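You operate a simulated robot arm through the tools that you are given. There is no shell and no other tool. Be economical: measure what you need, move in short steps, check, and stop when the job is done.

The job below is to be done with a simulated two-armed robot. You get a single attempt, and the scene is never put back.

JOB
Fetch the spacer with a pink grip and set it in the small white tray. Take the jug and leave it on the top of the accessory cabinet. Fetch the clear dish and set it on the black-banded pouch. Pick up the white-banded beaker with one hand, pass it to the other hand and put it in the bottom of the sink. Put the black-banded beaker on the orange pass tray. Put the pump bottle of green water on the top of the hot plate. Open the drawer marked pads. The order is free. Set down upright: jug, white-banded beaker, black-banded beaker, pump bottle of green water.

Only the result counts: the job must be done as asked and must still hold three seconds after the hand-in. Knocking over, shifting, dropping, spilling or breaking anything else fails it.

ROBOT AND FRAMES
Two 7-joint arms with two-finger parallel grippers on one trunk, on a base that drives. Base frame: it is fixed to the floor where the robot stands at the start and does not move with it; the origin is under the middle of the robot, x ahead of it, y to its left, z up; the surface under the hand at the start is at about z = 820. Units: mm, degrees, N and s.
The left shoulder is at the start at [110, 169, 1489], the right one opposite. With the tool pointing down near the work surface each hand reaches from about 380 to 720 mm from the robot's upright axis, wherever it stands, measured 20 degrees to its own side. Places, roughly: black-banded beaker [500, 2000, 1000]; black-banded pouch [-1250, 2000, 500]; bottom of the sink [600, 2600, 700]; clear dish (10x10x3 cm) [700, 1700, 900]; drawer marked pads [-1300, 4300, 500]; jug [750, 1500, 1000]; orange pass tray [-2250, 4500, 500]; pump bottle of green water [750, 2000, 1000]; small white tray (20x13x4 cm) [-3700, 2200, 900]; spacer with a pink grip (2x2x5 cm) [700, 200, 900]; top of the accessory cabinet (65x22 cm) [-2040, 4520, 900]; top of the hot plate (16x16 cm) [620, 3920, 980]; white-banded beaker [500, 1750, 1000]. Payload 1.57 kg a hand.
The tool frame of a hand sits at the grasp point between the pads (the TCP): z along the fingers, y along the line on which they close. The tips reach 30 mm beyond it. Largest opening 80 mm; finger width 17, thickness 12; the body of the gripper, 40 by 82 mm, starts 80 mm behind the TCP.
Orientation is that of the tool frame in the base frame, as [roll, pitch, yaw] about the fixed x, y, z axes, in that order (R = Rz(yaw) Ry(pitch) Rx(roll)). With the fingers straight down and closing along the base's y, the tool's x points along the base's -x, its y along +y and its z along -z.

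CONTROLS
- The arms move only by the tool servo_tool. It takes "left_plan", "right_plan" or both (then of equal length, played together; a hand with none holds still); each is a list that holds one entry, the list of rows, each a list of 7 numbers: the shift along the base's x, y, z in units of 20 mm (1.0 is 20 mm), then the turn, a rotation vector about the base's x, y, z in units of 8 degrees (1.0 is 8 degrees), then the finger opening in mm, from 0 to 80. In form: [[[dx, dy, dz, rx, ry, rz, gripper], ...]]. A call has 1 to 8 rows; each row shifts and turns the commanded pose from where the row before left it. A call with a number of a shift or a turn outside -1 to 1 is refused whole. Each row takes 0.2 s and may step no farther than 50 mm and 8.6 degrees from the row before; otherwise, or with a gripper value out of range, the whole call is refused. A pose out of reach is approached as far as the arm can. The call stops where the force on the tool passes 40 N (or 10 N more than at its start, if that is more) or the arm is blocked; 0.2 s more then pass. The fingers move at their own pace (about 72 mm/s each) and stop on an object; they squeeze with about 40 N. The grip force told is the motor's: it shows also when the fingers shut on nothing. Time passes only in rows, and 0.2 s behind the last, so rows that do not move let the fingers close. It gives the time, the measured TCP pose, the force on the tool (base axes), the opening and the grip force at its end, in the units of the frame above (readings bear some noise), with the torque about the TCP (base axes, N m) and any sound that the robot's microphone picked up.
- Cameras (640 x 400 px; columns grow to the right, rows downward): "scene" is now at [156.9, 24.5, 1675.7]; the picture's right is [0.32, -0.95, 0.00], its down [-0.69, -0.23, -0.69] and it looks along [0.65, 0.22, -0.72] (base axes); focal length 251 px, centre (320, 200). "left" rides on the left gripper at [72, 7, -122] in its tool frame; the picture's right is [-0.09, 1.00, 0.00], its down [-0.84, -0.08, -0.54] and it looks along [-0.54, -0.05, 0.84] (tool axes); focal length 238 px, centre (320, 200). "right" rides on the right gripper at [72, -7, -122] in its tool frame; the picture's right is [0.09, 1.00, 0.00], its down [-0.84, 0.08, -0.54] and it looks along [-0.54, 0.05, 0.84] (tool axes); focal length 238 px, centre (320, 200). There is no depth. A picture from a camera that has moved, and an enlarged one, comes with that camera's place and axes in the base frame and with its lens.
- camera(camera): a new picture of that camera. It takes no simulated time.
- lift_body(by): slides the trunk up (or, below 0, down) by that many mm; the arms and the scene camera ride with it, the base frame stays. It gives what a move gives, with no picture.
- drive_base(legs): drives the robot by 1 to 6 legs, each [ahead, left, turn to the left] in mm, mm and degrees, along the robot's own axes; the way and the turn of a leg run together, so that a leg with both is an arc; at most 1500 mm and 180 degrees a leg. The arms and the cameras ride along, it lands a little off, and it stops where it bumps. It gives what a move gives.
- head_to(pan, tilt): turns the head with the scene camera to pan (to the left, within 86 degrees either way) and tilt (down, from -29 to 69), counted from straight ahead of the robot. It gives what a move gives.
- close_up(camera, box): a new picture of the part [left, top, right, bottom] of that camera's present view, enlarged. It takes no simulated time.
- job_done(): hands the job in; it is judged then, once.

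Go step by step. Nothing tells you exact positions but the pictures and the camera data: compare them with the known pose of the tool, close in by small moves and look again before you grip or let go. The budget is 207 turns and 194 pictures, counting those below and the enlarged ones. Unless the task says otherwise, let go and move clear before handing in.

The tools are called by a JSON object that holds its "name" and its "arguments". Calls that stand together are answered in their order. servo_tool: Moves the arms, as the interface text tells. Its arguments: {"type":"object","properties":{"left_plan":{"type":"array"},"right_plan":{"type":"array"}},"required":[]} The other tools are called the same way: lift_body (by) slides the trunk up or down; drive_base (legs) drives the base; head_to (pan, tilt) turns the head that bears the scene camera; camera (camera) takes a picture; close_up (camera, box) takes an enlarged picture of a part of a camera's view; job_done () hands the job in.

At the start:

```text
clock: 0.0
left_eef_pos: [593.6, 443.8, 1235.5]
left_ee_rot: [180.0, 0.0, 179.9]
left_wrist_force: [0.6, 0.0, -0.5]
left_torque: [0.01, 0.0, -0.02]
left_opening: 80.3
left_gripper_force: 0.1
right_eef_pos: [710.7, -115.3, 1142.5]
right_ee_rot: [180.0, 0.0, 180.0]
right_wrist_force: [0.4, -0.3, -0.2]
right_torque: [0.0, -0.01, -0.03]
right_opening: 80.1
right_gripper_force: 0.1
trunk travel left (down, up): [-803.0, 87.0]
robot x, y, heading: [-0.9, 2.8, -0.2]
head pan, tilt: [18.9, 46.4]
```

scene: 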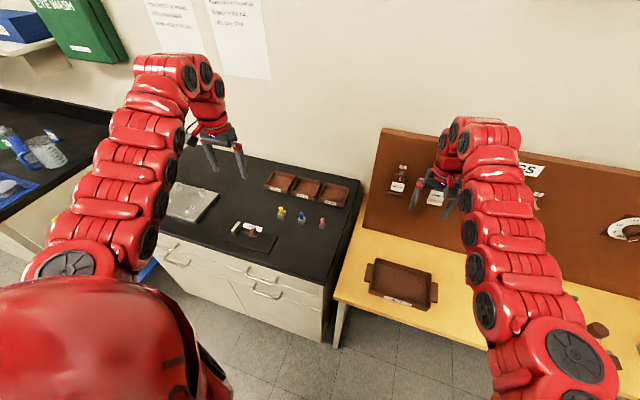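
right: 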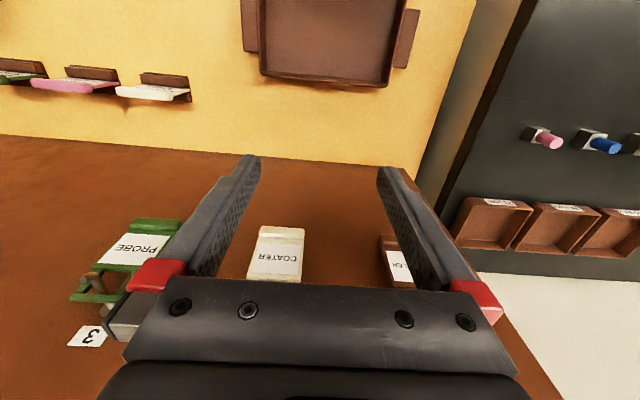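
left: 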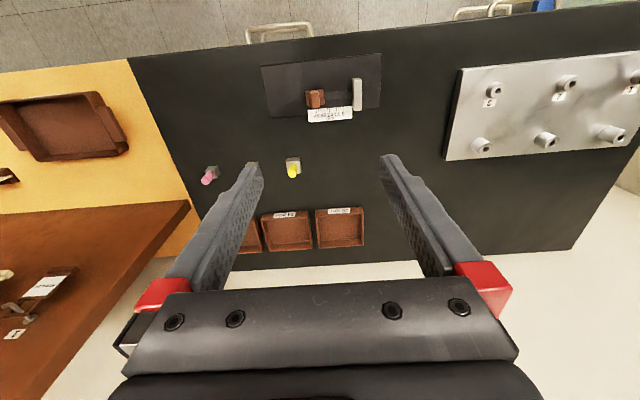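

I see the black bench with three coloured-grip spacers, with pink at about [775, 225, 850]. I'll enlarge the views to confirm this.

{"name": "close_up", "arguments": {"camera": "scene", "box": [220, 160, 380, 260]}}

{"name": "close_up", "arguments": {"camera": "left", "box": [160, 50, 400, 200]}}

```text
4.00 times, centred on (300, 210) of scene
camera zoom: at [156.9, 24.5, 1675.7], right [0.32, -0.95, 0.0], down [-0.69, -0.23, -0.69], along [0.65, 0.22, -0.72], focal length 1005 px, centre (400, 160)
```

zoom: 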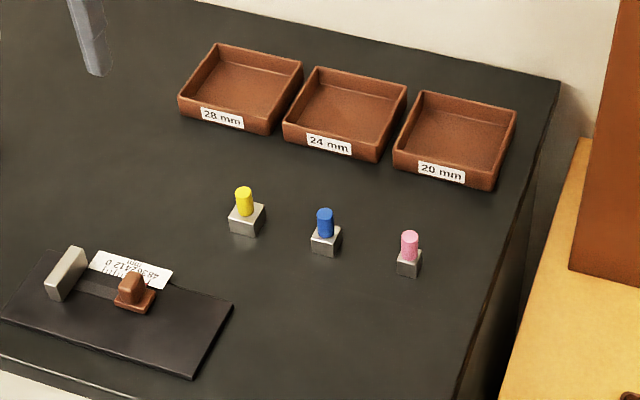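

```text
2.67 times, centred on (280, 125) of left
camera zoom: at [522.3, 451.0, 1356.5], right [0.09, 1.0, 0.0], down [0.84, -0.08, 0.54], along [0.54, -0.05, -0.84], focal length 636 px, centre (427, 400)
```

zoom: 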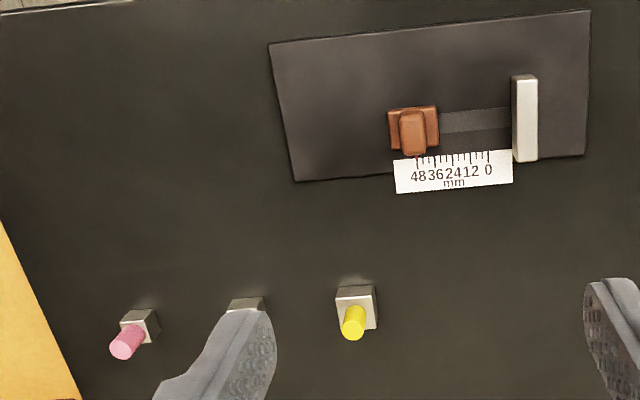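

The two views triangulate the bench top at z≈900 and the pink spacer at about [722, 205]. I'll drive a little closer and then move the left hand over it.

{"name": "drive_base", "arguments": {"legs": [[100, 0, 0]]}}

{"name": "servo_tool", "arguments": {"left_plan": [[[0, -1, -1, 0, 0, 0, 80], [0, -1, -1, 0, 0, 0, 80], [0, -1, -1, 0, 0, 0, 80], [0, -1, -1, 0, 0, 0, 80], [0, -1, -1, 0, 0, 0, 80], [0, -1, -1, 0, 0, 0, 80], [0, -1, -1, 0, 0, 0, 80], [0, -1, -1, 0, 0, 0, 80]]]}}

{"name": "camera", "arguments": {"camera": "left"}}

{"name": "camera", "arguments": {"camera": "scene"}}

```text
clock: 1.1
left_eef_pos: [674.2, 441.5, 1234.7]
left_ee_rot: [-179.9, -0.2, 180.0]
left_wrist_force: [0.2, -0.4, -0.3]
left_torque: [0.02, -0.01, 0.0]
left_opening: 80.0
left_gripper_force: 0.2
right_eef_pos: [783.9, -115.6, 1141.4]
right_ee_rot: [-179.9, -1.6, -179.9]
right_wrist_force: [-0.5, 0.1, 1.2]
right_torque: [-0.03, -0.01, 0.02]
right_opening: 79.8
right_gripper_force: 0.0
trunk travel left (down, up): [-803.0, 87.0]
robot x, y, heading: [82.4, -1.8, -0.1]
head pan, tilt: [18.9, 46.4]
stopped in leg 1: the force on the tool passed its limit at 256 N (the readings are from after the stop); the commanded pose is now the measured one
```

```text
clock: 2.9
left_eef_pos: [679.0, 368.2, 1159.0]
left_ee_rot: [-179.8, -0.2, -179.9]
left_wrist_force: [0.3, 0.5, -0.3]
left_torque: [0.01, 0.03, -0.02]
left_opening: 80.1
left_gripper_force: 0.0
left hand out of reach, approached as far as the arm can: row 4, 5, 6, 7, 8
right_eef_pos: [783.2, -115.6, 1141.6]
right_ee_rot: [-179.9, -1.6, -179.9]
right_wrist_force: [0.4, -0.1, -0.2]
right_torque: [0.01, 0.04, 0.02]
right_opening: 80.1
right_gripper_force: 0.2
trunk travel left (down, up): [-803.0, 87.0]
robot x, y, heading: [80.7, -1.7, -0.0]
head pan, tilt: [18.9, 46.4]
```

```text
188 pictures are left
camera left: at [608.7, 375.6, 1281.0], right [0.09, 1.0, 0.0], down [0.84, -0.07, 0.54], along [0.54, -0.05, -0.84], focal length 238 px, centre (320, 200)
```

left: 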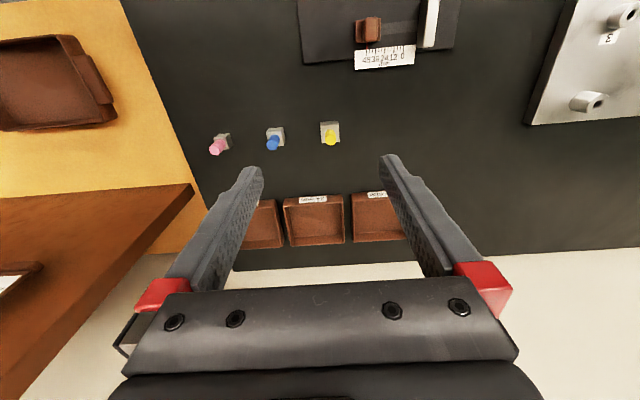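

```text
187 pictures are left
camera scene: at [237.4, 24.4, 1675.7], right [0.32, -0.95, 0.0], down [-0.69, -0.23, -0.69], along [0.65, 0.22, -0.72], focal length 251 px, centre (320, 200)
```

scene: 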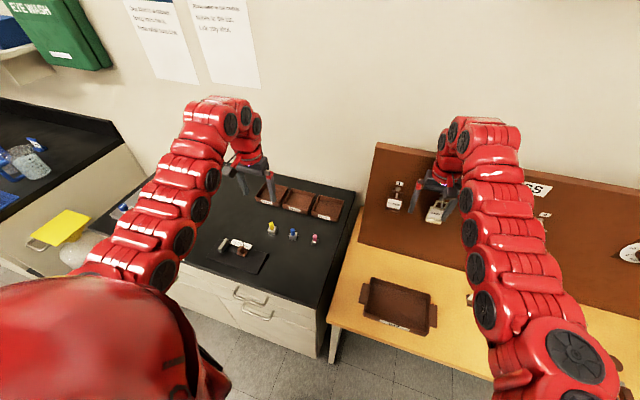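

The right hand bumped the brown panel. I'll back the right hand off first, and probe the left hand's reach by lowering it straight down.

{"name": "servo_tool", "arguments": {"left_plan": [[[-0.5, 0, -1, 0, 0, 0, 80], [-0.5, 0, -1, 0, 0, 0, 80], [-0.5, 0, -1, 0, 0, 0, 80], [-0.5, 0, -1, 0, 0, 0, 80]]], "right_plan": [[[-1, 0, 0.3, 0, 0, 0, 80], [-1, 0, 0.5, 0, 0, 0, 80], [-1, 0, 0.5, 0, 0, 0, 80], [-1, 0, 0.5, 0, 0, 0, 80]]]}}

```text
clock: 3.9
left_eef_pos: [679.1, 368.0, 1159.3]
left_ee_rot: [-179.7, -0.1, -179.9]
left_wrist_force: [-0.3, -0.4, 0.5]
left_torque: [0.0, 0.01, 0.01]
left_opening: 80.0
left_gripper_force: 0.1
left hand out of reach, approached as far as the arm can: row 1, 2, 3, 4
right_eef_pos: [712.8, -115.4, 1172.7]
right_ee_rot: [-179.9, -1.8, -179.9]
right_wrist_force: [-0.7, 0.4, 0.8]
right_torque: [-0.02, 0.0, 0.0]
right_opening: 79.9
right_gripper_force: 0.0
right hand out of reach, approached as far as the arm can: row 4
trunk travel left (down, up): [-803.0, 87.0]
robot x, y, heading: [81.9, 3.2, -0.1]
head pan, tilt: [18.9, 46.4]
```

Both limits look like an inner-reach limit of about 612 mm from shoulder to TCP. I'll probe the left hand outward and down.

{"name": "servo_tool", "arguments": {"left_plan": [[[0.5, 0, -1, 0, 0, 0, 80], [0.5, 0, -1, 0, 0, 0, 80], [0.5, 0, -1, 0, 0, 0, 80]]]}}

```text
clock: 4.7
left_eef_pos: [710.2, 367.9, 1098.2]
left_ee_rot: [-180.0, -0.2, 179.8]
left_wrist_force: [0.1, 0.1, 0.4]
left_torque: [0.0, 0.02, -0.01]
left_opening: 79.9
left_gripper_force: 0.1
right_eef_pos: [714.0, -115.7, 1172.2]
right_ee_rot: [-179.9, -1.7, -179.8]
right_wrist_force: [0.1, 0.1, 0.3]
right_torque: [-0.03, 0.03, -0.03]
right_opening: 80.1
right_gripper_force: 0.1
trunk travel left (down, up): [-803.0, 87.0]
robot x, y, heading: [81.9, 2.5, -0.1]
head pan, tilt: [18.9, 46.4]
```

That worked. I'll continue down and sideways toward the spacer.

{"name": "servo_tool", "arguments": {"left_plan": [[[0, -0.5, -1, 0, 0, 0, 80], [0, -1, -1, 0, 0, 0, 80], [0, -1, -0.5, 0, 0, 0, 80], [0, -1, -0.5, 0, 0, 0, 80], [0, -1, 0, 0, 0, 0, 80], [0, -1, 0, 0, 0, 0, 80], [0, -1, 0, 0, 0, 0, 80], [0, -1, 0, 0, 0, 0, 60]]]}}

{"name": "camera", "arguments": {"camera": "left"}}

```text
clock: 6.5
left_eef_pos: [719.5, 218.0, 1037.1]
left_ee_rot: [-179.9, -0.3, 179.7]
left_wrist_force: [0.8, 0.0, -0.5]
left_torque: [0.0, -0.04, -0.01]
left_opening: 59.9
left_gripper_force: 0.1
left hand out of reach, approached as far as the arm can: row 7
right_eef_pos: [712.6, -117.6, 1171.8]
right_ee_rot: [-179.8, -1.6, -180.0]
right_wrist_force: [0.8, -1.0, -0.1]
right_torque: [-0.01, 0.0, 0.01]
right_opening: 80.0
right_gripper_force: 0.1
trunk travel left (down, up): [-803.0, 87.0]
robot x, y, heading: [83.6, 1.2, 0.0]
head pan, tilt: [18.9, 46.4]
```

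```text
186 pictures are left
camera left: at [647.0, 225.6, 1159.2], right [0.09, 1.0, 0.0], down [0.84, -0.08, 0.54], along [0.54, -0.05, -0.84], focal length 238 px, centre (320, 200)
```

left: 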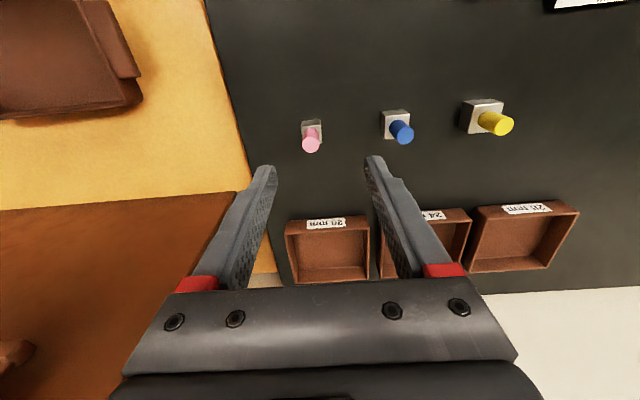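

The spacer sits at about [720, 210], almost beneath the hand. I'll descend toward it.

{"name": "servo_tool", "arguments": {"left_plan": [[[0, -0.4, -1, 0, 0, 0, 60], [0, 0, -1, 0, 0, 0, 60], [0, 0, -1, 0, 0, 0, 60]]]}}

{"name": "camera", "arguments": {"camera": "left"}}

```text
clock: 7.3
left_eef_pos: [716.6, 209.6, 977.5]
left_ee_rot: [-179.9, -0.2, 179.7]
left_wrist_force: [-0.1, 0.0, -0.9]
left_torque: [-0.02, 0.03, 0.01]
left_opening: 59.8
left_gripper_force: 0.0
right_eef_pos: [714.5, -115.4, 1173.0]
right_ee_rot: [-179.8, -1.7, -179.9]
right_wrist_force: [-0.2, -0.2, 0.9]
right_torque: [0.02, 0.02, 0.0]
right_opening: 80.3
right_gripper_force: 0.1
trunk travel left (down, up): [-803.0, 87.0]
robot x, y, heading: [82.5, 2.7, -0.3]
head pan, tilt: [18.9, 46.4]
```

```text
185 pictures are left
camera left: at [644.8, 217.8, 1099.1], right [0.1, 1.0, 0.0], down [0.84, -0.08, 0.54], along [0.54, -0.05, -0.84], focal length 238 px, centre (320, 200)
```

left: 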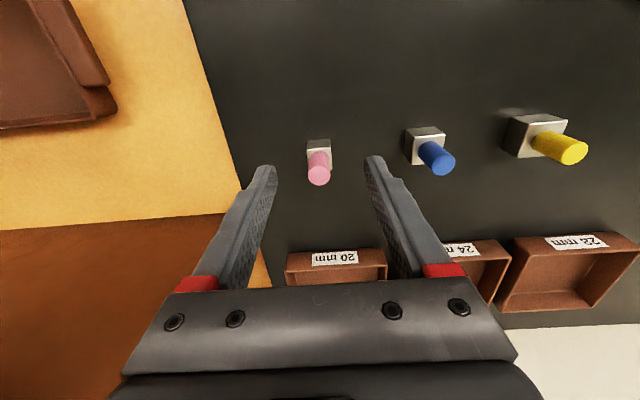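

Alignment is good, with the peg at about [719, 210]. I'll go down 39 mm, close and lift.

{"name": "servo_tool", "arguments": {"left_plan": [[[0.12, 0, -1, 0, 0, 0, 60], [0, 0, -0.9, 0, 0, 0, 60], [0, 0, 0, 0, 0, 0, 0], [0, 0, 0, 0, 0, 0, 0], [0, 0, 0, 0, 0, 0, 0]]]}}

{"name": "camera", "arguments": {"camera": "left"}}

```text
clock: 8.5
left_eef_pos: [717.8, 210.8, 939.8]
left_ee_rot: [-179.9, -0.1, 179.7]
left_wrist_force: [0.9, -0.3, -0.6]
left_torque: [0.02, 0.02, 0.01]
left_opening: 19.2
left_gripper_force: 32.8
right_eef_pos: [713.3, -116.7, 1172.8]
right_ee_rot: [-179.9, -1.7, -179.9]
right_wrist_force: [0.4, 0.1, -0.5]
right_torque: [-0.01, 0.01, -0.01]
right_opening: 80.5
right_gripper_force: 0.0
trunk travel left (down, up): [-803.0, 87.0]
robot x, y, heading: [79.3, 2.1, 0.2]
head pan, tilt: [18.9, 46.4]
```

```text
184 pictures are left
camera left: at [646.7, 218.5, 1061.3], right [0.09, 1.0, 0.0], down [0.84, -0.08, 0.54], along [0.54, -0.05, -0.84], focal length 238 px, centre (320, 200)
```

left: 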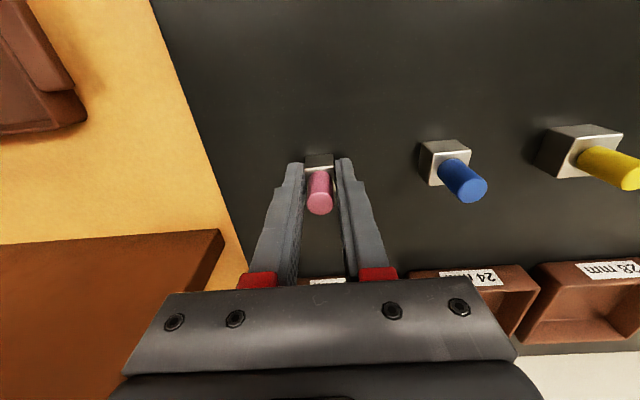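

The spacer is held. I'll lift it and look around to plan the driving.

{"name": "servo_tool", "arguments": {"left_plan": [[[0, 0, 1, 0, 0, 0, 0], [0, 0, 1, 0, 0, 0, 0], [0, 0, 1, 0, 0, 0, 0], [0, 0, 1, 0, 0, 0, 0], [0, 0, 1, 0, 0, 0, 0]]]}}

{"name": "head_to", "arguments": {"pan": 70, "tilt": 25}}

{"name": "camera", "arguments": {"camera": "scene"}}

```text
clock: 9.7
left_eef_pos: [719.0, 211.1, 1040.0]
left_ee_rot: [-179.9, -0.3, 179.7]
left_wrist_force: [0.9, -0.6, -0.5]
left_torque: [0.03, 0.0, 0.01]
left_opening: 19.1
left_gripper_force: 33.6
right_eef_pos: [713.6, -116.6, 1171.6]
right_ee_rot: [-179.8, -1.6, -179.9]
right_wrist_force: [-0.1, -0.2, 0.5]
right_torque: [0.0, 0.03, -0.02]
right_opening: 80.0
right_gripper_force: 0.2
trunk travel left (down, up): [-803.0, 87.0]
robot x, y, heading: [77.7, -0.1, 0.0]
head pan, tilt: [18.9, 46.4]
```

```text
clock: 10.9
left_eef_pos: [718.7, 210.7, 1039.3]
left_ee_rot: [-179.9, -0.3, 179.9]
left_wrist_force: [-0.4, 0.2, -0.9]
left_torque: [0.0, 0.06, 0.0]
left_opening: 19.1
left_gripper_force: 33.5
right_eef_pos: [714.0, -116.3, 1173.1]
right_ee_rot: [-179.9, -1.7, -179.9]
right_wrist_force: [0.3, 0.1, 0.3]
right_torque: [-0.01, 0.01, 0.03]
right_opening: 80.1
right_gripper_force: 0.1
trunk travel left (down, up): [-803.0, 87.0]
robot x, y, heading: [80.9, 1.6, -0.1]
head pan, tilt: [70.0, 25.0]
```

```text
183 pictures are left
camera scene: at [193.6, 85.0, 1708.2], right [0.94, -0.34, 0.0], down [-0.15, -0.4, -0.91], along [0.31, 0.85, -0.42], focal length 251 px, centre (320, 200)
```

scene: 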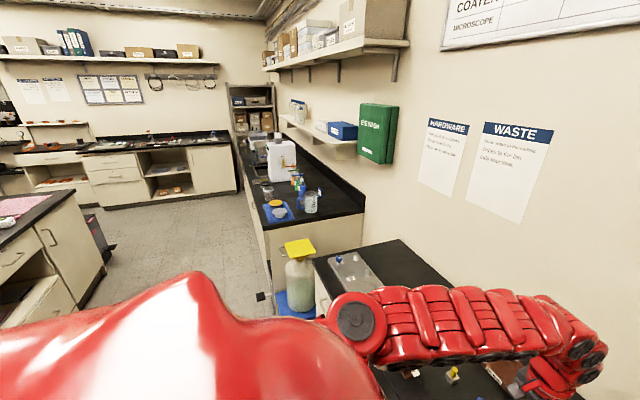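

The room has a right bench (x≈500–900), an island to the left (its edge at x≈-1150, up to y≈2600) and a back bench. I'll back out, turn to face +y and survey again.

{"name": "drive_base", "arguments": {"legs": [[-400, 0, 0], [0, 0, 90]]}}

{"name": "head_to", "arguments": {"pan": 60, "tilt": 20}}

{"name": "camera", "arguments": {"camera": "scene"}}

{"name": "head_to", "arguments": {"pan": 0, "tilt": 20}}

{"name": "camera", "arguments": {"camera": "scene"}}

```text
clock: 17.2
left_eef_pos: [-528.8, 639.6, 1039.5]
left_ee_rot: [-179.9, -0.3, -90.1]
left_wrist_force: [0.2, 0.8, -0.9]
left_torque: [0.02, 0.03, 0.03]
left_opening: 0.0
left_gripper_force: 21.3
right_eef_pos: [-202.0, 634.2, 1173.0]
right_ee_rot: [-179.9, -1.7, -89.8]
right_wrist_force: [-0.6, 0.1, 0.6]
right_torque: [0.0, -0.01, 0.02]
right_opening: 80.1
right_gripper_force: 0.1
trunk travel left (down, up): [-803.0, 87.0]
robot x, y, heading: [-317.4, -0.8, 90.0]
head pan, tilt: [70.0, 25.0]
```

```text
clock: 17.9
left_eef_pos: [-529.4, 639.9, 1039.6]
left_ee_rot: [-179.9, -0.3, -90.2]
left_wrist_force: [-0.6, -0.7, -0.2]
left_torque: [-0.06, -0.01, -0.01]
left_opening: 0.2
left_gripper_force: 21.1
right_eef_pos: [-201.2, 634.1, 1172.4]
right_ee_rot: [-179.8, -1.7, -89.9]
right_wrist_force: [0.0, -0.3, 0.0]
right_torque: [-0.03, -0.02, -0.01]
right_opening: 80.1
right_gripper_force: 0.1
trunk travel left (down, up): [-803.0, 87.0]
robot x, y, heading: [-318.8, 3.6, 90.0]
head pan, tilt: [60.0, 20.0]
```

```text
182 pictures are left
camera scene: at [-397.4, 126.4, 1716.3], right [0.5, 0.87, 0.0], down [0.3, -0.17, -0.94], along [-0.81, 0.47, -0.34], focal length 251 px, centre (320, 200)
```

scene: 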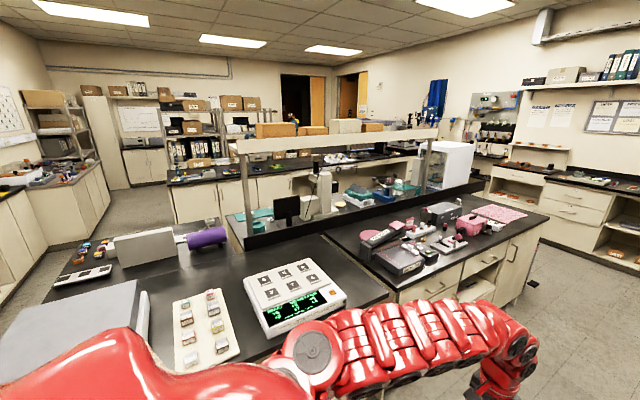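

```text
clock: 19.2
left_eef_pos: [-529.1, 637.3, 1039.4]
left_ee_rot: [-179.9, -0.3, -90.1]
left_wrist_force: [0.7, -0.1, 0.0]
left_torque: [0.02, -0.01, 0.01]
left_opening: 0.0
left_gripper_force: 21.3
right_eef_pos: [-200.5, 632.9, 1173.0]
right_ee_rot: [-179.9, -1.8, -89.9]
right_wrist_force: [-0.4, 0.0, 0.3]
right_torque: [0.02, 0.03, -0.01]
right_opening: 80.2
right_gripper_force: 0.0
trunk travel left (down, up): [-803.0, 87.0]
robot x, y, heading: [-318.3, 3.4, 90.2]
head pan, tilt: [0.0, 20.0]
```

```text
181 pictures are left
camera scene: at [-316.6, 173.0, 1716.4], right [1.0, 0.0, 0.0], down [0.0, -0.34, -0.94], along [0.0, 0.94, -0.34], focal length 251 px, centre (320, 200)
```

scene: 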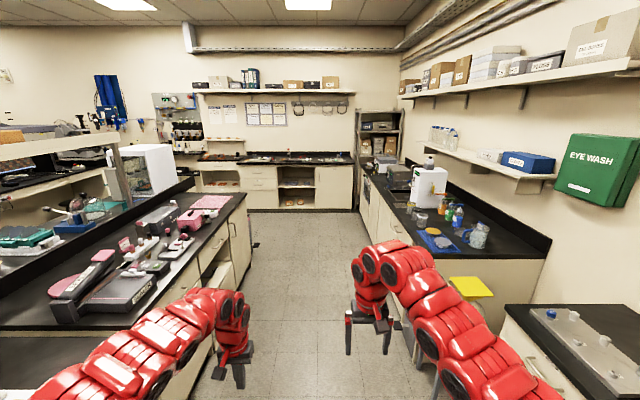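

The left fingers have shut to 0, so the spacer was lost during the drive. I need to find it, so I'll look along the path.

{"name": "head_to", "arguments": {"pan": -70, "tilt": 40}}

{"name": "camera", "arguments": {"camera": "scene"}}

{"name": "head_to", "arguments": {"pan": -10, "tilt": 60}}

{"name": "camera", "arguments": {"camera": "scene"}}

{"name": "camera", "arguments": {"camera": "left"}}

```text
clock: 20.7
left_eef_pos: [-529.2, 638.6, 1039.7]
left_ee_rot: [-179.9, -0.2, -90.1]
left_wrist_force: [-0.1, 0.2, -1.1]
left_torque: [-0.03, -0.01, -0.02]
left_opening: 0.1
left_gripper_force: 21.7
right_eef_pos: [-201.7, 634.3, 1172.0]
right_ee_rot: [-179.9, -1.7, -89.8]
right_wrist_force: [-0.9, 0.4, -0.6]
right_torque: [0.03, 0.02, 0.03]
right_opening: 79.9
right_gripper_force: 0.0
trunk travel left (down, up): [-803.0, 87.0]
robot x, y, heading: [-318.0, 4.3, 89.9]
head pan, tilt: [-70.0, 40.0]
```

```text
180 pictures are left
camera scene: at [-236.7, 109.0, 1685.0], right [0.34, -0.94, 0.0], down [-0.6, -0.22, -0.77], along [0.72, 0.26, -0.64], focal length 251 px, centre (320, 200)
```

scene: 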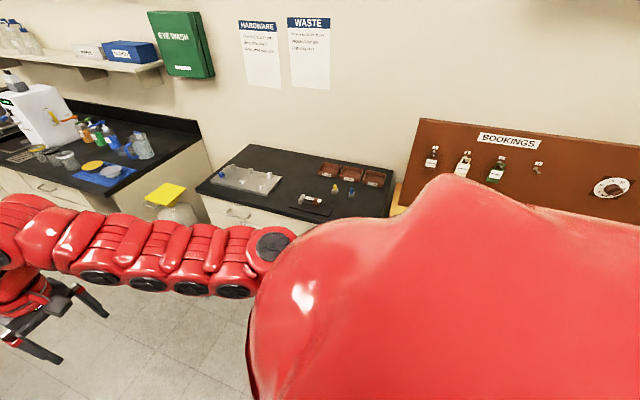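

```text
clock: 22.0
left_eef_pos: [-529.1, 638.0, 1038.9]
left_ee_rot: [-180.0, -0.2, -90.2]
left_wrist_force: [0.7, 0.9, -0.6]
left_torque: [0.01, 0.01, 0.02]
left_opening: 0.1
left_gripper_force: 21.4
right_eef_pos: [-202.1, 633.5, 1172.4]
right_ee_rot: [-179.8, -1.7, -90.0]
right_wrist_force: [0.4, 0.1, 0.2]
right_torque: [0.02, 0.0, -0.01]
right_opening: 79.9
right_gripper_force: 0.1
trunk travel left (down, up): [-803.0, 87.0]
robot x, y, heading: [-320.4, -0.1, 90.3]
head pan, tilt: [-10.0, 60.0]
```

```text
179 pictures are left
camera scene: at [-304.9, 145.5, 1658.2], right [0.98, -0.18, 0.0], down [-0.15, -0.85, -0.5], along [0.09, 0.49, -0.87], focal length 251 px, centre (320, 200)
```

scene: 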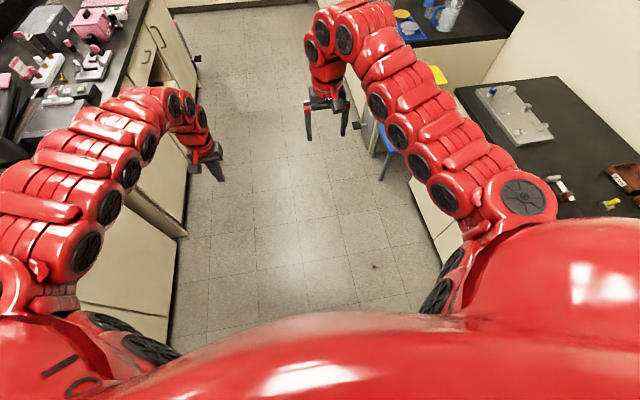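

```text
178 pictures are left
camera left: at [-535.6, 568.3, 1161.8], right [-1.0, 0.09, 0.0], down [0.08, 0.84, 0.54], along [0.05, 0.54, -0.84], focal length 238 px, centre (320, 200)
```

left: 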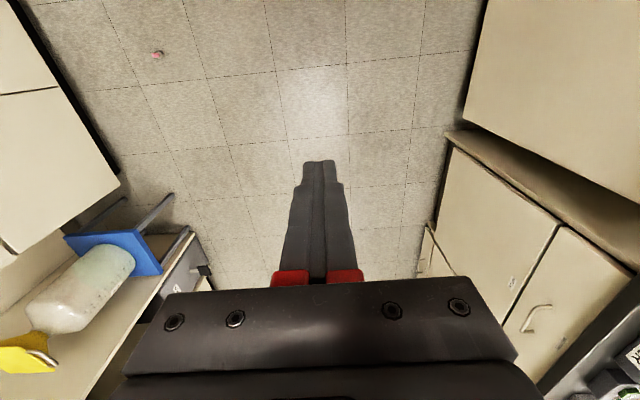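

The spacer lies on the floor at about [138, 520]. I'll turn toward it, lower the trunk and open the fingers.

{"name": "drive_base", "arguments": {"legs": [[0, 0, -56], [60, 0, 0]]}}

{"name": "lift_body", "arguments": {"by": -600}}

{"name": "servo_tool", "arguments": {"left_plan": [[[0, 0, 0, 0, 0, 0, 60], [0, 0, 0, 0, 0, 0, 60]]]}}

{"name": "camera", "arguments": {"camera": "left"}}

```text
clock: 25.4
left_eef_pos: [141.1, 563.6, 1041.2]
left_ee_rot: [-179.9, -0.1, -146.3]
left_wrist_force: [0.1, -0.1, -0.7]
left_torque: [0.0, -0.03, 0.01]
left_opening: 0.0
left_gripper_force: 21.3
right_eef_pos: [318.4, 289.1, 1174.0]
right_ee_rot: [-179.9, -1.6, -146.0]
right_wrist_force: [-0.7, -0.9, -0.1]
right_torque: [0.0, -0.03, 0.02]
right_opening: 80.1
right_gripper_force: 0.0
trunk travel left (down, up): [-803.0, 87.0]
robot x, y, heading: [-268.3, 35.1, 33.9]
head pan, tilt: [-10.0, 60.0]
```

```text
refused: -600 is not a number from -400 to 400
```

```text
clock: 26.0
left_eef_pos: [141.7, 564.5, 1039.2]
left_ee_rot: [-179.9, -0.2, -146.3]
left_wrist_force: [0.3, 0.2, 0.3]
left_torque: [0.01, -0.01, 0.03]
left_opening: 60.2
left_gripper_force: 0.0
right_eef_pos: [320.9, 290.1, 1172.8]
right_ee_rot: [-179.8, -1.8, -146.0]
right_wrist_force: [0.0, -0.2, -0.1]
right_torque: [0.0, 0.01, -0.01]
right_opening: 80.0
right_gripper_force: 0.2
trunk travel left (down, up): [-803.0, 87.0]
robot x, y, heading: [-269.6, 33.8, 33.8]
head pan, tilt: [-10.0, 60.0]
```

```text
177 pictures are left
camera left: at [79.8, 531.3, 1161.9], right [-0.48, 0.88, 0.0], down [0.74, 0.4, 0.54], along [0.47, 0.25, -0.84], focal length 238 px, centre (320, 200)
```

left: 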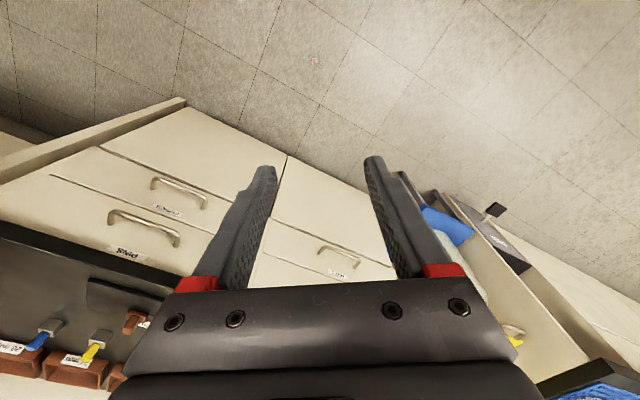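

I'll lower the trunk in two strokes.

{"name": "lift_body", "arguments": {"by": -400}}

{"name": "lift_body", "arguments": {"by": -390}}

{"name": "camera", "arguments": {"camera": "left"}}

```text
clock: 29.9
left_eef_pos: [142.7, 565.4, 640.6]
left_ee_rot: [-179.9, -0.3, -146.2]
left_wrist_force: [0.5, 0.1, 0.7]
left_torque: [0.04, -0.01, 0.0]
left_opening: 60.0
left_gripper_force: 0.2
right_eef_pos: [320.8, 289.1, 773.4]
right_ee_rot: [-179.8, -1.7, -146.0]
right_wrist_force: [-0.5, -0.2, 1.1]
right_torque: [0.02, 0.0, 0.0]
right_opening: 80.0
right_gripper_force: 0.1
trunk travel left (down, up): [-403.0, 487.0]
robot x, y, heading: [-269.6, 28.7, 33.7]
head pan, tilt: [-10.0, 60.0]
```

```text
clock: 33.6
left_eef_pos: [142.4, 564.4, 249.1]
left_ee_rot: [-179.9, -0.3, -146.2]
left_wrist_force: [-0.8, 0.2, -0.4]
left_torque: [0.0, -0.03, 0.03]
left_opening: 60.0
left_gripper_force: 0.0
right_eef_pos: [321.0, 290.5, 382.9]
right_ee_rot: [-179.9, -1.7, -146.0]
right_wrist_force: [-0.3, 0.2, -0.1]
right_torque: [0.03, -0.01, -0.06]
right_opening: 79.9
right_gripper_force: 0.1
trunk travel left (down, up): [-13.0, 877.0]
robot x, y, heading: [-267.3, 35.0, 34.0]
head pan, tilt: [-10.0, 60.0]
```

```text
176 pictures are left
camera left: at [80.2, 531.5, 371.8], right [-0.48, 0.88, 0.0], down [0.74, 0.4, 0.54], along [0.47, 0.25, -0.84], focal length 238 px, centre (320, 200)
```

left: 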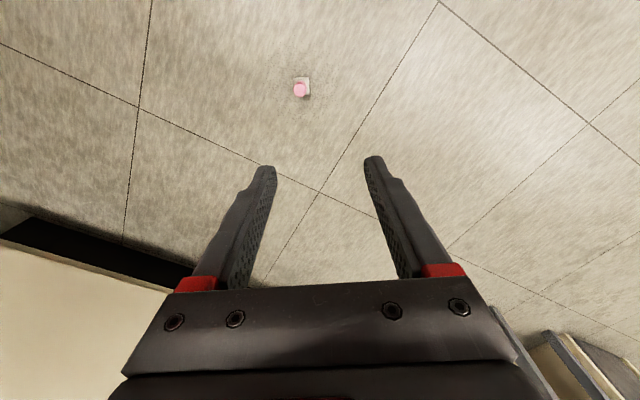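

The spacer stands upright on the floor at about [128, 529]. I'll enlarge the view to check its orientation.

{"name": "close_up", "arguments": {"camera": "left", "box": [260, 60, 340, 110]}}

{"name": "servo_tool", "arguments": {"left_plan": [[[-0.35, -0.88, -1, 0, 0, 0, 60], [-0.35, -0.88, -1, 0, 0, 0, 60], [0, 0, -1, 0, 0, 0, 60], [0, 0, -1, 0, 0, 0, 60], [0, 0, -1, 0, 0, 0, 60], [0, 0, -1, 0, 0, 0, 60], [0, 0, -1, 0, 0, 0, 60]]]}}

{"name": "camera", "arguments": {"camera": "left"}}

```text
8.00 times, centred on (300, 85) of left
camera zoom: at [80.2, 531.5, 371.8], right [-0.48, 0.88, 0.0], down [0.74, 0.4, 0.54], along [0.47, 0.25, -0.84], focal length 1907 px, centre (480, 1120)
```

zoom: 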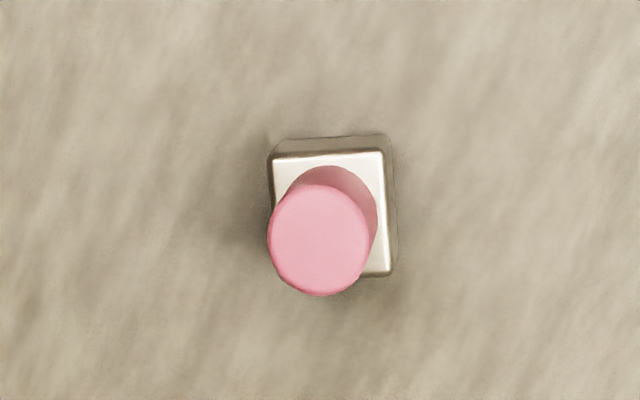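

```text
clock: 35.2
left_eef_pos: [143.3, 540.1, 102.9]
left_ee_rot: [-179.9, -0.3, -146.2]
left_wrist_force: [-0.9, 0.8, 0.4]
left_torque: [-0.02, -0.01, -0.02]
left_opening: 60.1
left_gripper_force: 0.1
left hand out of reach, approached as far as the arm can: row 1, 2
right_eef_pos: [320.9, 290.5, 382.2]
right_ee_rot: [-179.9, -1.7, -146.1]
right_wrist_force: [-0.4, -0.1, 0.1]
right_torque: [0.02, 0.01, -0.03]
right_opening: 79.8
right_gripper_force: 0.0
trunk travel left (down, up): [-13.0, 877.0]
robot x, y, heading: [-270.0, 31.9, 33.7]
head pan, tilt: [-10.0, 60.0]
```

```text
174 pictures are left
camera left: at [80.0, 506.3, 225.3], right [-0.48, 0.88, 0.0], down [0.74, 0.4, 0.54], along [0.47, 0.25, -0.84], focal length 238 px, centre (320, 200)
```

left: 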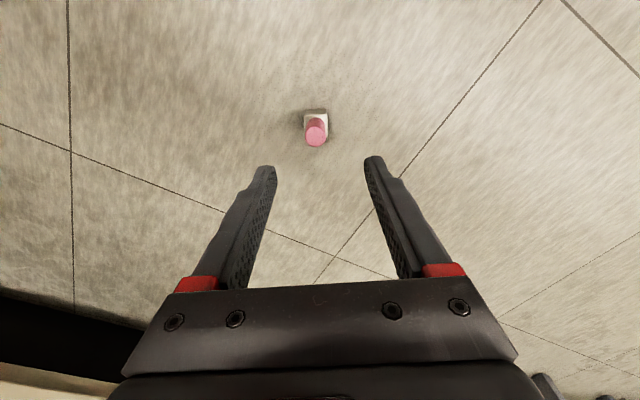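

The view is well aligned and the peg is at about [127, 528]. I'll shift, descend to TCP z≈35 and grip.

{"name": "servo_tool", "arguments": {"left_plan": [[[-0.8, -0.6, 0, 0, 0, 0, 60], [0, 0, -1, 0, 0, 0, 60], [0, 0, -1, 0, 0, 0, 60], [0, 0, -0.7, 0, 0, 0, 60]]]}}

{"name": "camera", "arguments": {"camera": "left"}}

```text
clock: 36.2
left_eef_pos: [127.5, 528.3, 48.2]
left_ee_rot: [-180.0, -0.3, -146.2]
left_wrist_force: [0.8, -0.4, -0.3]
left_torque: [-0.01, -0.03, 0.01]
left_opening: 59.8
left_gripper_force: 0.0
right_eef_pos: [321.1, 289.7, 382.4]
right_ee_rot: [-179.8, -1.7, -146.0]
right_wrist_force: [-0.4, -0.2, 0.4]
right_torque: [0.0, -0.05, -0.02]
right_opening: 80.0
right_gripper_force: 0.1
trunk travel left (down, up): [-13.0, 877.0]
robot x, y, heading: [-267.2, 31.8, 33.6]
head pan, tilt: [-10.0, 60.0]
```

```text
173 pictures are left
camera left: at [64.4, 494.8, 170.7], right [-0.48, 0.88, 0.0], down [0.74, 0.4, 0.54], along [0.47, 0.25, -0.84], focal length 238 px, centre (320, 200)
```

left: 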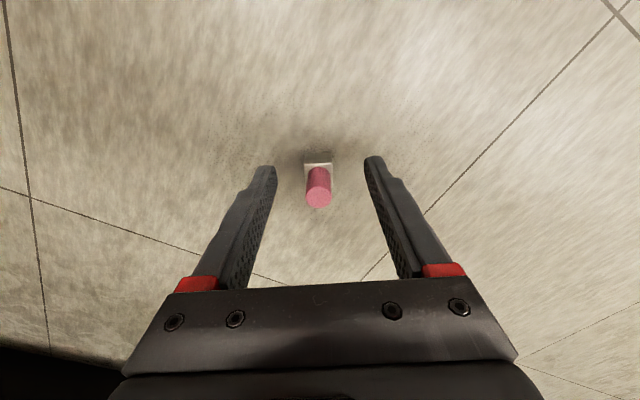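

{"name": "servo_tool", "arguments": {"left_plan": [[[0.1, 0.05, -0.68, 0, 0, 0, 60], [0, 0, 0, 0, 0, 0, 0], [0, 0, 0, 0, 0, 0, 0], [0, 0, 0, 0, 0, 0, 0], [0, 0, 0.5, 0, 0, 0, 0], [0, 0, 1, 0, 0, 0, 0], [0, 0, 1, 0, 0, 0, 0]]]}}

{"name": "close_up", "arguments": {"camera": "left", "box": [240, 130, 400, 230]}}

{"name": "servo_tool", "arguments": {"left_plan": [[[0, 0, 0, 0, 0, 0, 0], [0, 0, 0, 0, 0, 0, 0], [0, 0, 0, 0, 0, 0, 0], [0, 0, 0, 0, 0, 0, 0], [0, 0, 0, 0, 0, 0, 0], [0, 0, 0, 0, 0, 0, 0], [0, 0, 0, 0, 0, 0, 0], [0, 0, 0, 0, 0, 0, 0]]]}}

{"name": "close_up", "arguments": {"camera": "left", "box": [240, 130, 400, 230]}}

```text
clock: 37.8
left_eef_pos: [129.0, 528.6, 85.2]
left_ee_rot: [-179.9, -0.3, -146.2]
left_wrist_force: [0.8, -0.5, -0.5]
left_torque: [-0.05, -0.01, 0.0]
left_opening: 19.2
left_gripper_force: 33.7
right_eef_pos: [320.5, 289.3, 382.4]
right_ee_rot: [-179.9, -1.7, -145.9]
right_wrist_force: [-0.5, 0.0, 0.6]
right_torque: [0.02, 0.06, 0.01]
right_opening: 79.9
right_gripper_force: 0.0
trunk travel left (down, up): [-13.0, 877.0]
robot x, y, heading: [-271.0, 32.0, 33.8]
head pan, tilt: [-10.0, 60.0]
```

```text
4.00 times, centred on (320, 180) of left
camera zoom: at [66.1, 495.7, 207.2], right [-0.48, 0.88, 0.0], down [0.74, 0.4, 0.54], along [0.47, 0.25, -0.84], focal length 953 px, centre (320, 280)
```

zoom: 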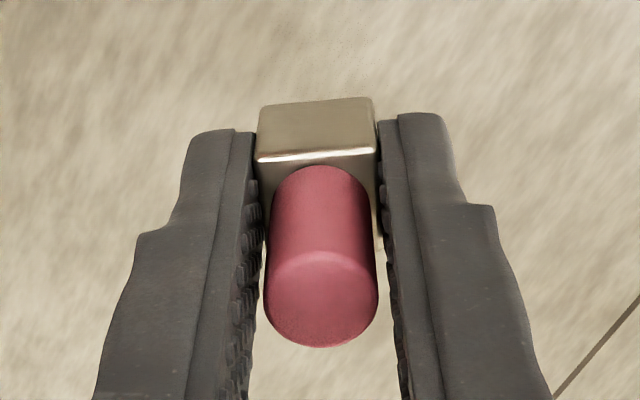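

```text
clock: 39.6
left_eef_pos: [129.2, 528.2, 85.1]
left_ee_rot: [-179.9, -0.2, -146.3]
left_wrist_force: [0.0, -0.5, -1.0]
left_torque: [-0.01, 0.0, 0.01]
left_opening: 19.3
left_gripper_force: 32.7
right_eef_pos: [321.4, 289.3, 382.2]
right_ee_rot: [-179.9, -1.7, -146.0]
right_wrist_force: [0.1, 0.1, -0.3]
right_torque: [-0.02, 0.04, -0.01]
right_opening: 80.0
right_gripper_force: 0.1
trunk travel left (down, up): [-13.0, 877.0]
robot x, y, heading: [-272.3, 32.4, 33.9]
head pan, tilt: [-10.0, 60.0]
```

```text
4.00 times, centred on (320, 180) of left
camera zoom: at [66.4, 495.8, 207.3], right [-0.48, 0.88, 0.0], down [0.74, 0.4, 0.54], along [0.47, 0.25, -0.84], focal length 953 px, centre (320, 280)
```

zoom: 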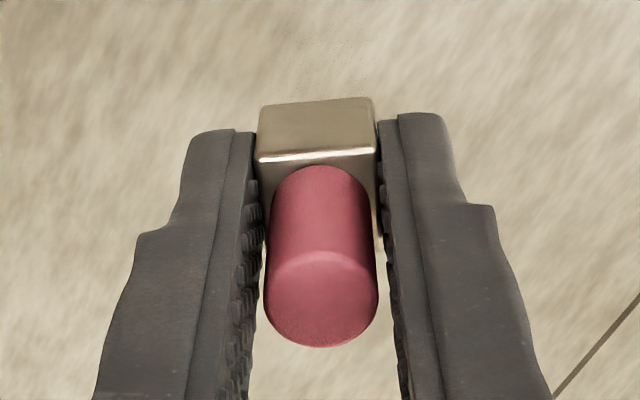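

There is no static slip this time. I'll raise the trunk fully and check that the grip holds.

{"name": "lift_body", "arguments": {"by": 400}}

{"name": "lift_body", "arguments": {"by": 400}}

{"name": "drive_base", "arguments": {"legs": [[0, 0, 30]]}}

{"name": "close_up", "arguments": {"camera": "left", "box": [240, 130, 400, 230]}}

```text
clock: 43.4
left_eef_pos: [129.4, 529.2, 485.3]
left_ee_rot: [-179.9, -0.3, -146.3]
left_wrist_force: [-0.2, 0.7, -1.9]
left_torque: [0.0, -0.01, 0.01]
left_opening: 19.1
left_gripper_force: 33.0
right_eef_pos: [321.2, 291.5, 782.2]
right_ee_rot: [-180.0, -1.7, -146.0]
right_wrist_force: [0.3, -0.9, 0.4]
right_torque: [0.0, -0.01, 0.02]
right_opening: 79.9
right_gripper_force: 0.1
trunk travel left (down, up): [-413.0, 477.0]
robot x, y, heading: [-267.3, 31.9, 33.9]
head pan, tilt: [-10.0, 60.0]
```

```text
clock: 47.3
left_eef_pos: [129.3, 529.4, 885.5]
left_ee_rot: [-179.9, -0.4, -146.2]
left_wrist_force: [0.5, -0.3, -1.2]
left_torque: [0.01, 0.04, 0.01]
left_opening: 19.3
left_gripper_force: 33.4
right_eef_pos: [321.3, 290.5, 1182.0]
right_ee_rot: [-180.0, -1.6, -146.0]
right_wrist_force: [-0.3, -0.9, 0.4]
right_torque: [-0.03, -0.01, 0.01]
right_opening: 80.1
right_gripper_force: 0.1
trunk travel left (down, up): [-813.0, 77.0]
robot x, y, heading: [-265.8, 33.8, 33.7]
head pan, tilt: [-10.0, 60.0]
```

```text
clock: 49.2
left_eef_pos: [-174.4, 662.2, 884.6]
left_ee_rot: [-179.9, -0.3, -115.9]
left_wrist_force: [-0.6, 0.8, 0.1]
left_torque: [0.0, -0.03, 0.02]
left_opening: 19.2
left_gripper_force: 33.6
right_eef_pos: [112.1, 552.2, 1182.8]
right_ee_rot: [-179.8, -1.6, -115.7]
right_wrist_force: [0.4, -1.2, 0.1]
right_torque: [-0.01, 0.0, -0.01]
right_opening: 79.9
right_gripper_force: 0.0
trunk travel left (down, up): [-813.0, 77.0]
robot x, y, heading: [-268.5, 31.1, 64.3]
head pan, tilt: [-10.0, 60.0]
```

```text
4.00 times, centred on (320, 180) of left
camera zoom: at [-212.1, 601.8, 1007.4], right [-0.86, 0.52, 0.0], down [0.44, 0.72, 0.54], along [0.28, 0.46, -0.84], focal length 953 px, centre (320, 280)
```

zoom: 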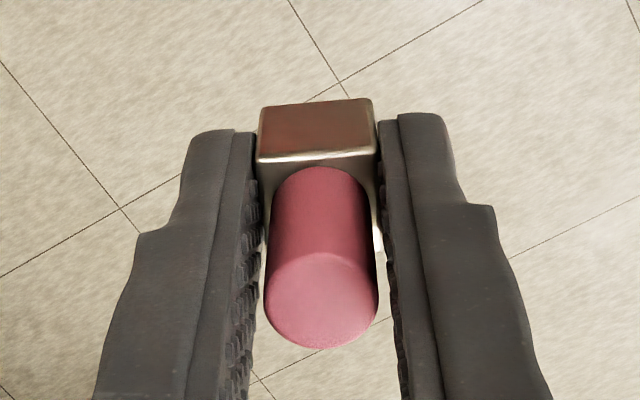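

The grip holds through the turn. I'll raise the hand above bench height and drive up the aisle.

{"name": "servo_tool", "arguments": {"left_plan": [[[0, 0, 1, 0, 0, 0, 0], [0, 0, 1, 0, 0, 0, 0], [0, 0, 1, 0, 0, 0, 0], [0, 0, 1, 0, 0, 0, 0], [0, 0, 1, 0, 0, 0, 0], [0, 0, 1, 0, 0, 0, 0]]]}}

{"name": "drive_base", "arguments": {"legs": [[0, 0, 26], [1000, 60, 0], [1000, 0, 0]]}}

{"name": "head_to", "arguments": {"pan": 0, "tilt": 25}}

{"name": "camera", "arguments": {"camera": "scene"}}

{"name": "head_to", "arguments": {"pan": 60, "tilt": 25}}

{"name": "camera", "arguments": {"camera": "scene"}}

```text
clock: 50.6
left_eef_pos: [-168.0, 677.2, 998.7]
left_ee_rot: [-179.9, -0.4, -115.8]
left_wrist_force: [-0.1, -0.1, -1.0]
left_torque: [-0.02, 0.02, -0.03]
left_opening: 19.1
left_gripper_force: 33.0
left hand out of reach, approached as far as the arm can: row 5, 6
right_eef_pos: [110.8, 553.3, 1182.1]
right_ee_rot: [-179.9, -1.7, -115.8]
right_wrist_force: [0.3, 0.2, 0.3]
right_torque: [-0.03, 0.01, 0.0]
right_opening: 79.8
right_gripper_force: 0.2
trunk travel left (down, up): [-813.0, 77.0]
robot x, y, heading: [-266.0, 35.1, 64.1]
head pan, tilt: [-10.0, 60.0]
```

```text
clock: 61.9
left_eef_pos: [-531.9, 2660.5, 996.8]
left_ee_rot: [-179.9, -0.4, -90.0]
left_wrist_force: [0.4, 0.5, -1.3]
left_torque: [0.02, -0.03, 0.0]
left_opening: 19.0
left_gripper_force: 33.2
right_eef_pos: [-225.4, 2671.9, 1183.3]
right_ee_rot: [-179.8, -1.7, -89.8]
right_wrist_force: [0.4, -0.5, 0.7]
right_torque: [0.03, 0.0, 0.01]
right_opening: 80.1
right_gripper_force: 0.1
trunk travel left (down, up): [-813.0, 77.0]
robot x, y, heading: [-340.4, 2038.4, 90.2]
head pan, tilt: [-10.0, 60.0]
```

```text
clock: 62.9
left_eef_pos: [-532.8, 2659.3, 997.2]
left_ee_rot: [-179.9, -0.4, -90.0]
left_wrist_force: [0.0, -0.4, -2.0]
left_torque: [0.02, 0.01, 0.02]
left_opening: 19.2
left_gripper_force: 33.2
right_eef_pos: [-226.7, 2671.5, 1182.5]
right_ee_rot: [-179.9, -1.6, -89.8]
right_wrist_force: [0.8, 0.1, 0.1]
right_torque: [-0.03, 0.01, 0.0]
right_opening: 80.1
right_gripper_force: 0.1
trunk travel left (down, up): [-813.0, 77.0]
robot x, y, heading: [-339.4, 2040.8, 90.1]
head pan, tilt: [0.0, 25.0]
```

```text
169 pictures are left
camera scene: at [-339.9, 2208.9, 1718.2], right [1.0, 0.0, 0.0], down [0.0, -0.42, -0.91], along [0.0, 0.91, -0.42], focal length 251 px, centre (320, 200)
```

scene: 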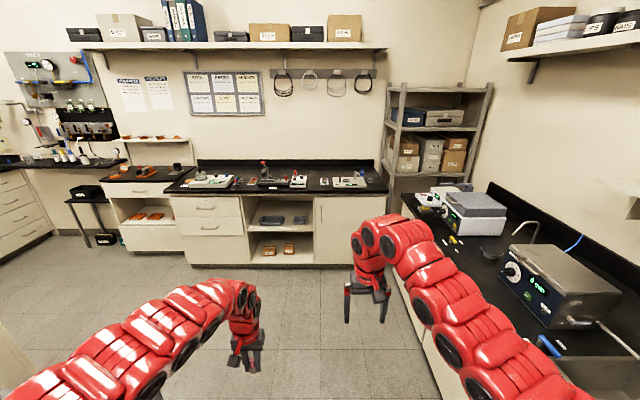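

```text
clock: 64.2
left_eef_pos: [-531.2, 2660.3, 997.7]
left_ee_rot: [-179.9, -0.4, -89.9]
left_wrist_force: [0.5, -0.7, -0.6]
left_torque: [0.01, -0.01, -0.01]
left_opening: 19.1
left_gripper_force: 33.2
right_eef_pos: [-227.5, 2670.9, 1182.4]
right_ee_rot: [-180.0, -1.7, -89.8]
right_wrist_force: [0.8, -0.3, -0.6]
right_torque: [0.0, 0.01, -0.01]
right_opening: 80.1
right_gripper_force: 0.1
trunk travel left (down, up): [-813.0, 77.0]
robot x, y, heading: [-338.2, 2037.3, 90.0]
head pan, tilt: [60.0, 25.0]
```

```text
168 pictures are left
camera scene: at [-419.7, 2163.2, 1718.3], right [0.5, 0.87, 0.0], down [0.37, -0.21, -0.91], along [-0.79, 0.45, -0.42], focal length 251 px, centre (320, 200)
```

scene: 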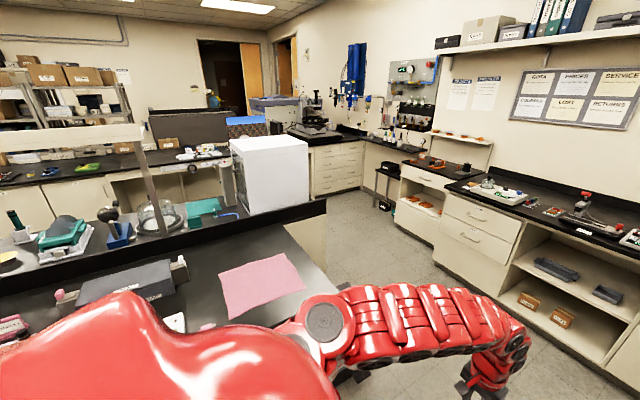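

The grip still holds. The white tray should be near pixel (190,155), so I'll zoom in there.

{"name": "close_up", "arguments": {"camera": "scene", "box": [120, 120, 280, 220]}}

{"name": "drive_base", "arguments": {"legs": [[1300, 0, 0], [0, 0, 90]]}}

{"name": "head_to", "arguments": {"pan": 0, "tilt": 28}}

{"name": "camera", "arguments": {"camera": "scene"}}

```text
4.00 times, centred on (200, 170) of scene
camera zoom: at [-419.7, 2163.2, 1718.3], right [0.5, 0.87, 0.0], down [0.37, -0.21, -0.91], along [-0.79, 0.45, -0.42], focal length 1005 px, centre (800, 320)
```

zoom: 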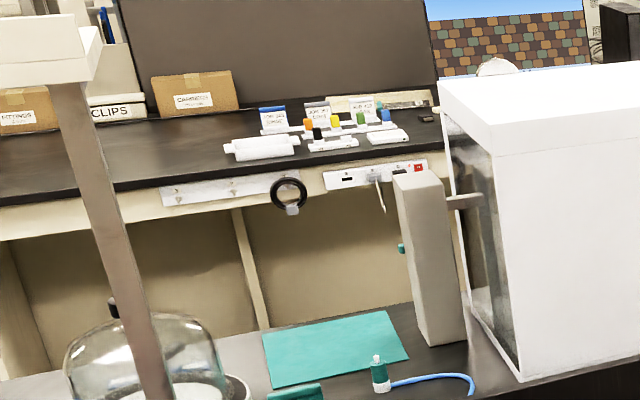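

```text
clock: 74.5
left_eef_pos: [-961.7, 3147.2, 998.2]
left_ee_rot: [-179.9, -0.4, -0.2]
left_wrist_force: [-0.1, -0.3, -1.0]
left_torque: [0.0, -0.05, 0.0]
left_opening: 18.9
left_gripper_force: 33.2
right_eef_pos: [-972.4, 3454.2, 1181.9]
right_ee_rot: [-179.9, -1.5, 0.0]
right_wrist_force: [-0.6, -0.4, -0.6]
right_torque: [-0.02, 0.03, -0.03]
right_opening: 80.2
right_gripper_force: 0.1
trunk travel left (down, up): [-813.0, 77.0]
robot x, y, heading: [-339.0, 3341.0, 180.1]
head pan, tilt: [60.0, 25.0]
```

```text
clock: 75.8
left_eef_pos: [-963.1, 3147.2, 998.0]
left_ee_rot: [-179.9, -0.5, -0.2]
left_wrist_force: [0.1, 0.4, -1.0]
left_torque: [-0.03, 0.0, 0.03]
left_opening: 19.3
left_gripper_force: 33.0
right_eef_pos: [-972.5, 3453.4, 1182.3]
right_ee_rot: [-179.9, -1.7, 0.0]
right_wrist_force: [-0.6, 0.7, 0.3]
right_torque: [0.01, -0.01, -0.01]
right_opening: 79.8
right_gripper_force: 0.1
trunk travel left (down, up): [-813.0, 77.0]
robot x, y, heading: [-340.7, 3337.1, 180.2]
head pan, tilt: [0.0, 28.0]
```

```text
166 pictures are left
camera scene: at [-510.9, 3336.2, 1713.5], right [0.0, 1.0, 0.0], down [0.47, 0.0, -0.88], along [-0.88, 0.0, -0.47], focal length 251 px, centre (320, 200)
```

scene: 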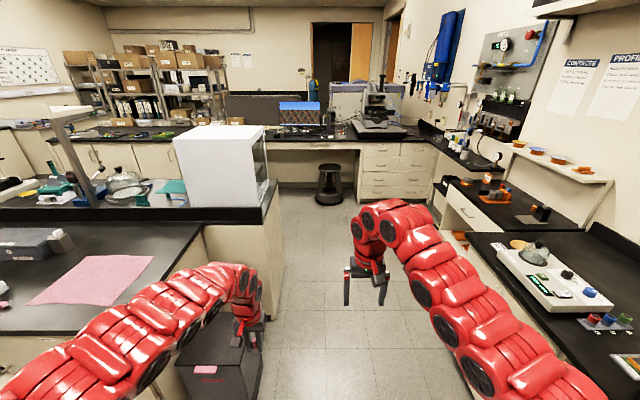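

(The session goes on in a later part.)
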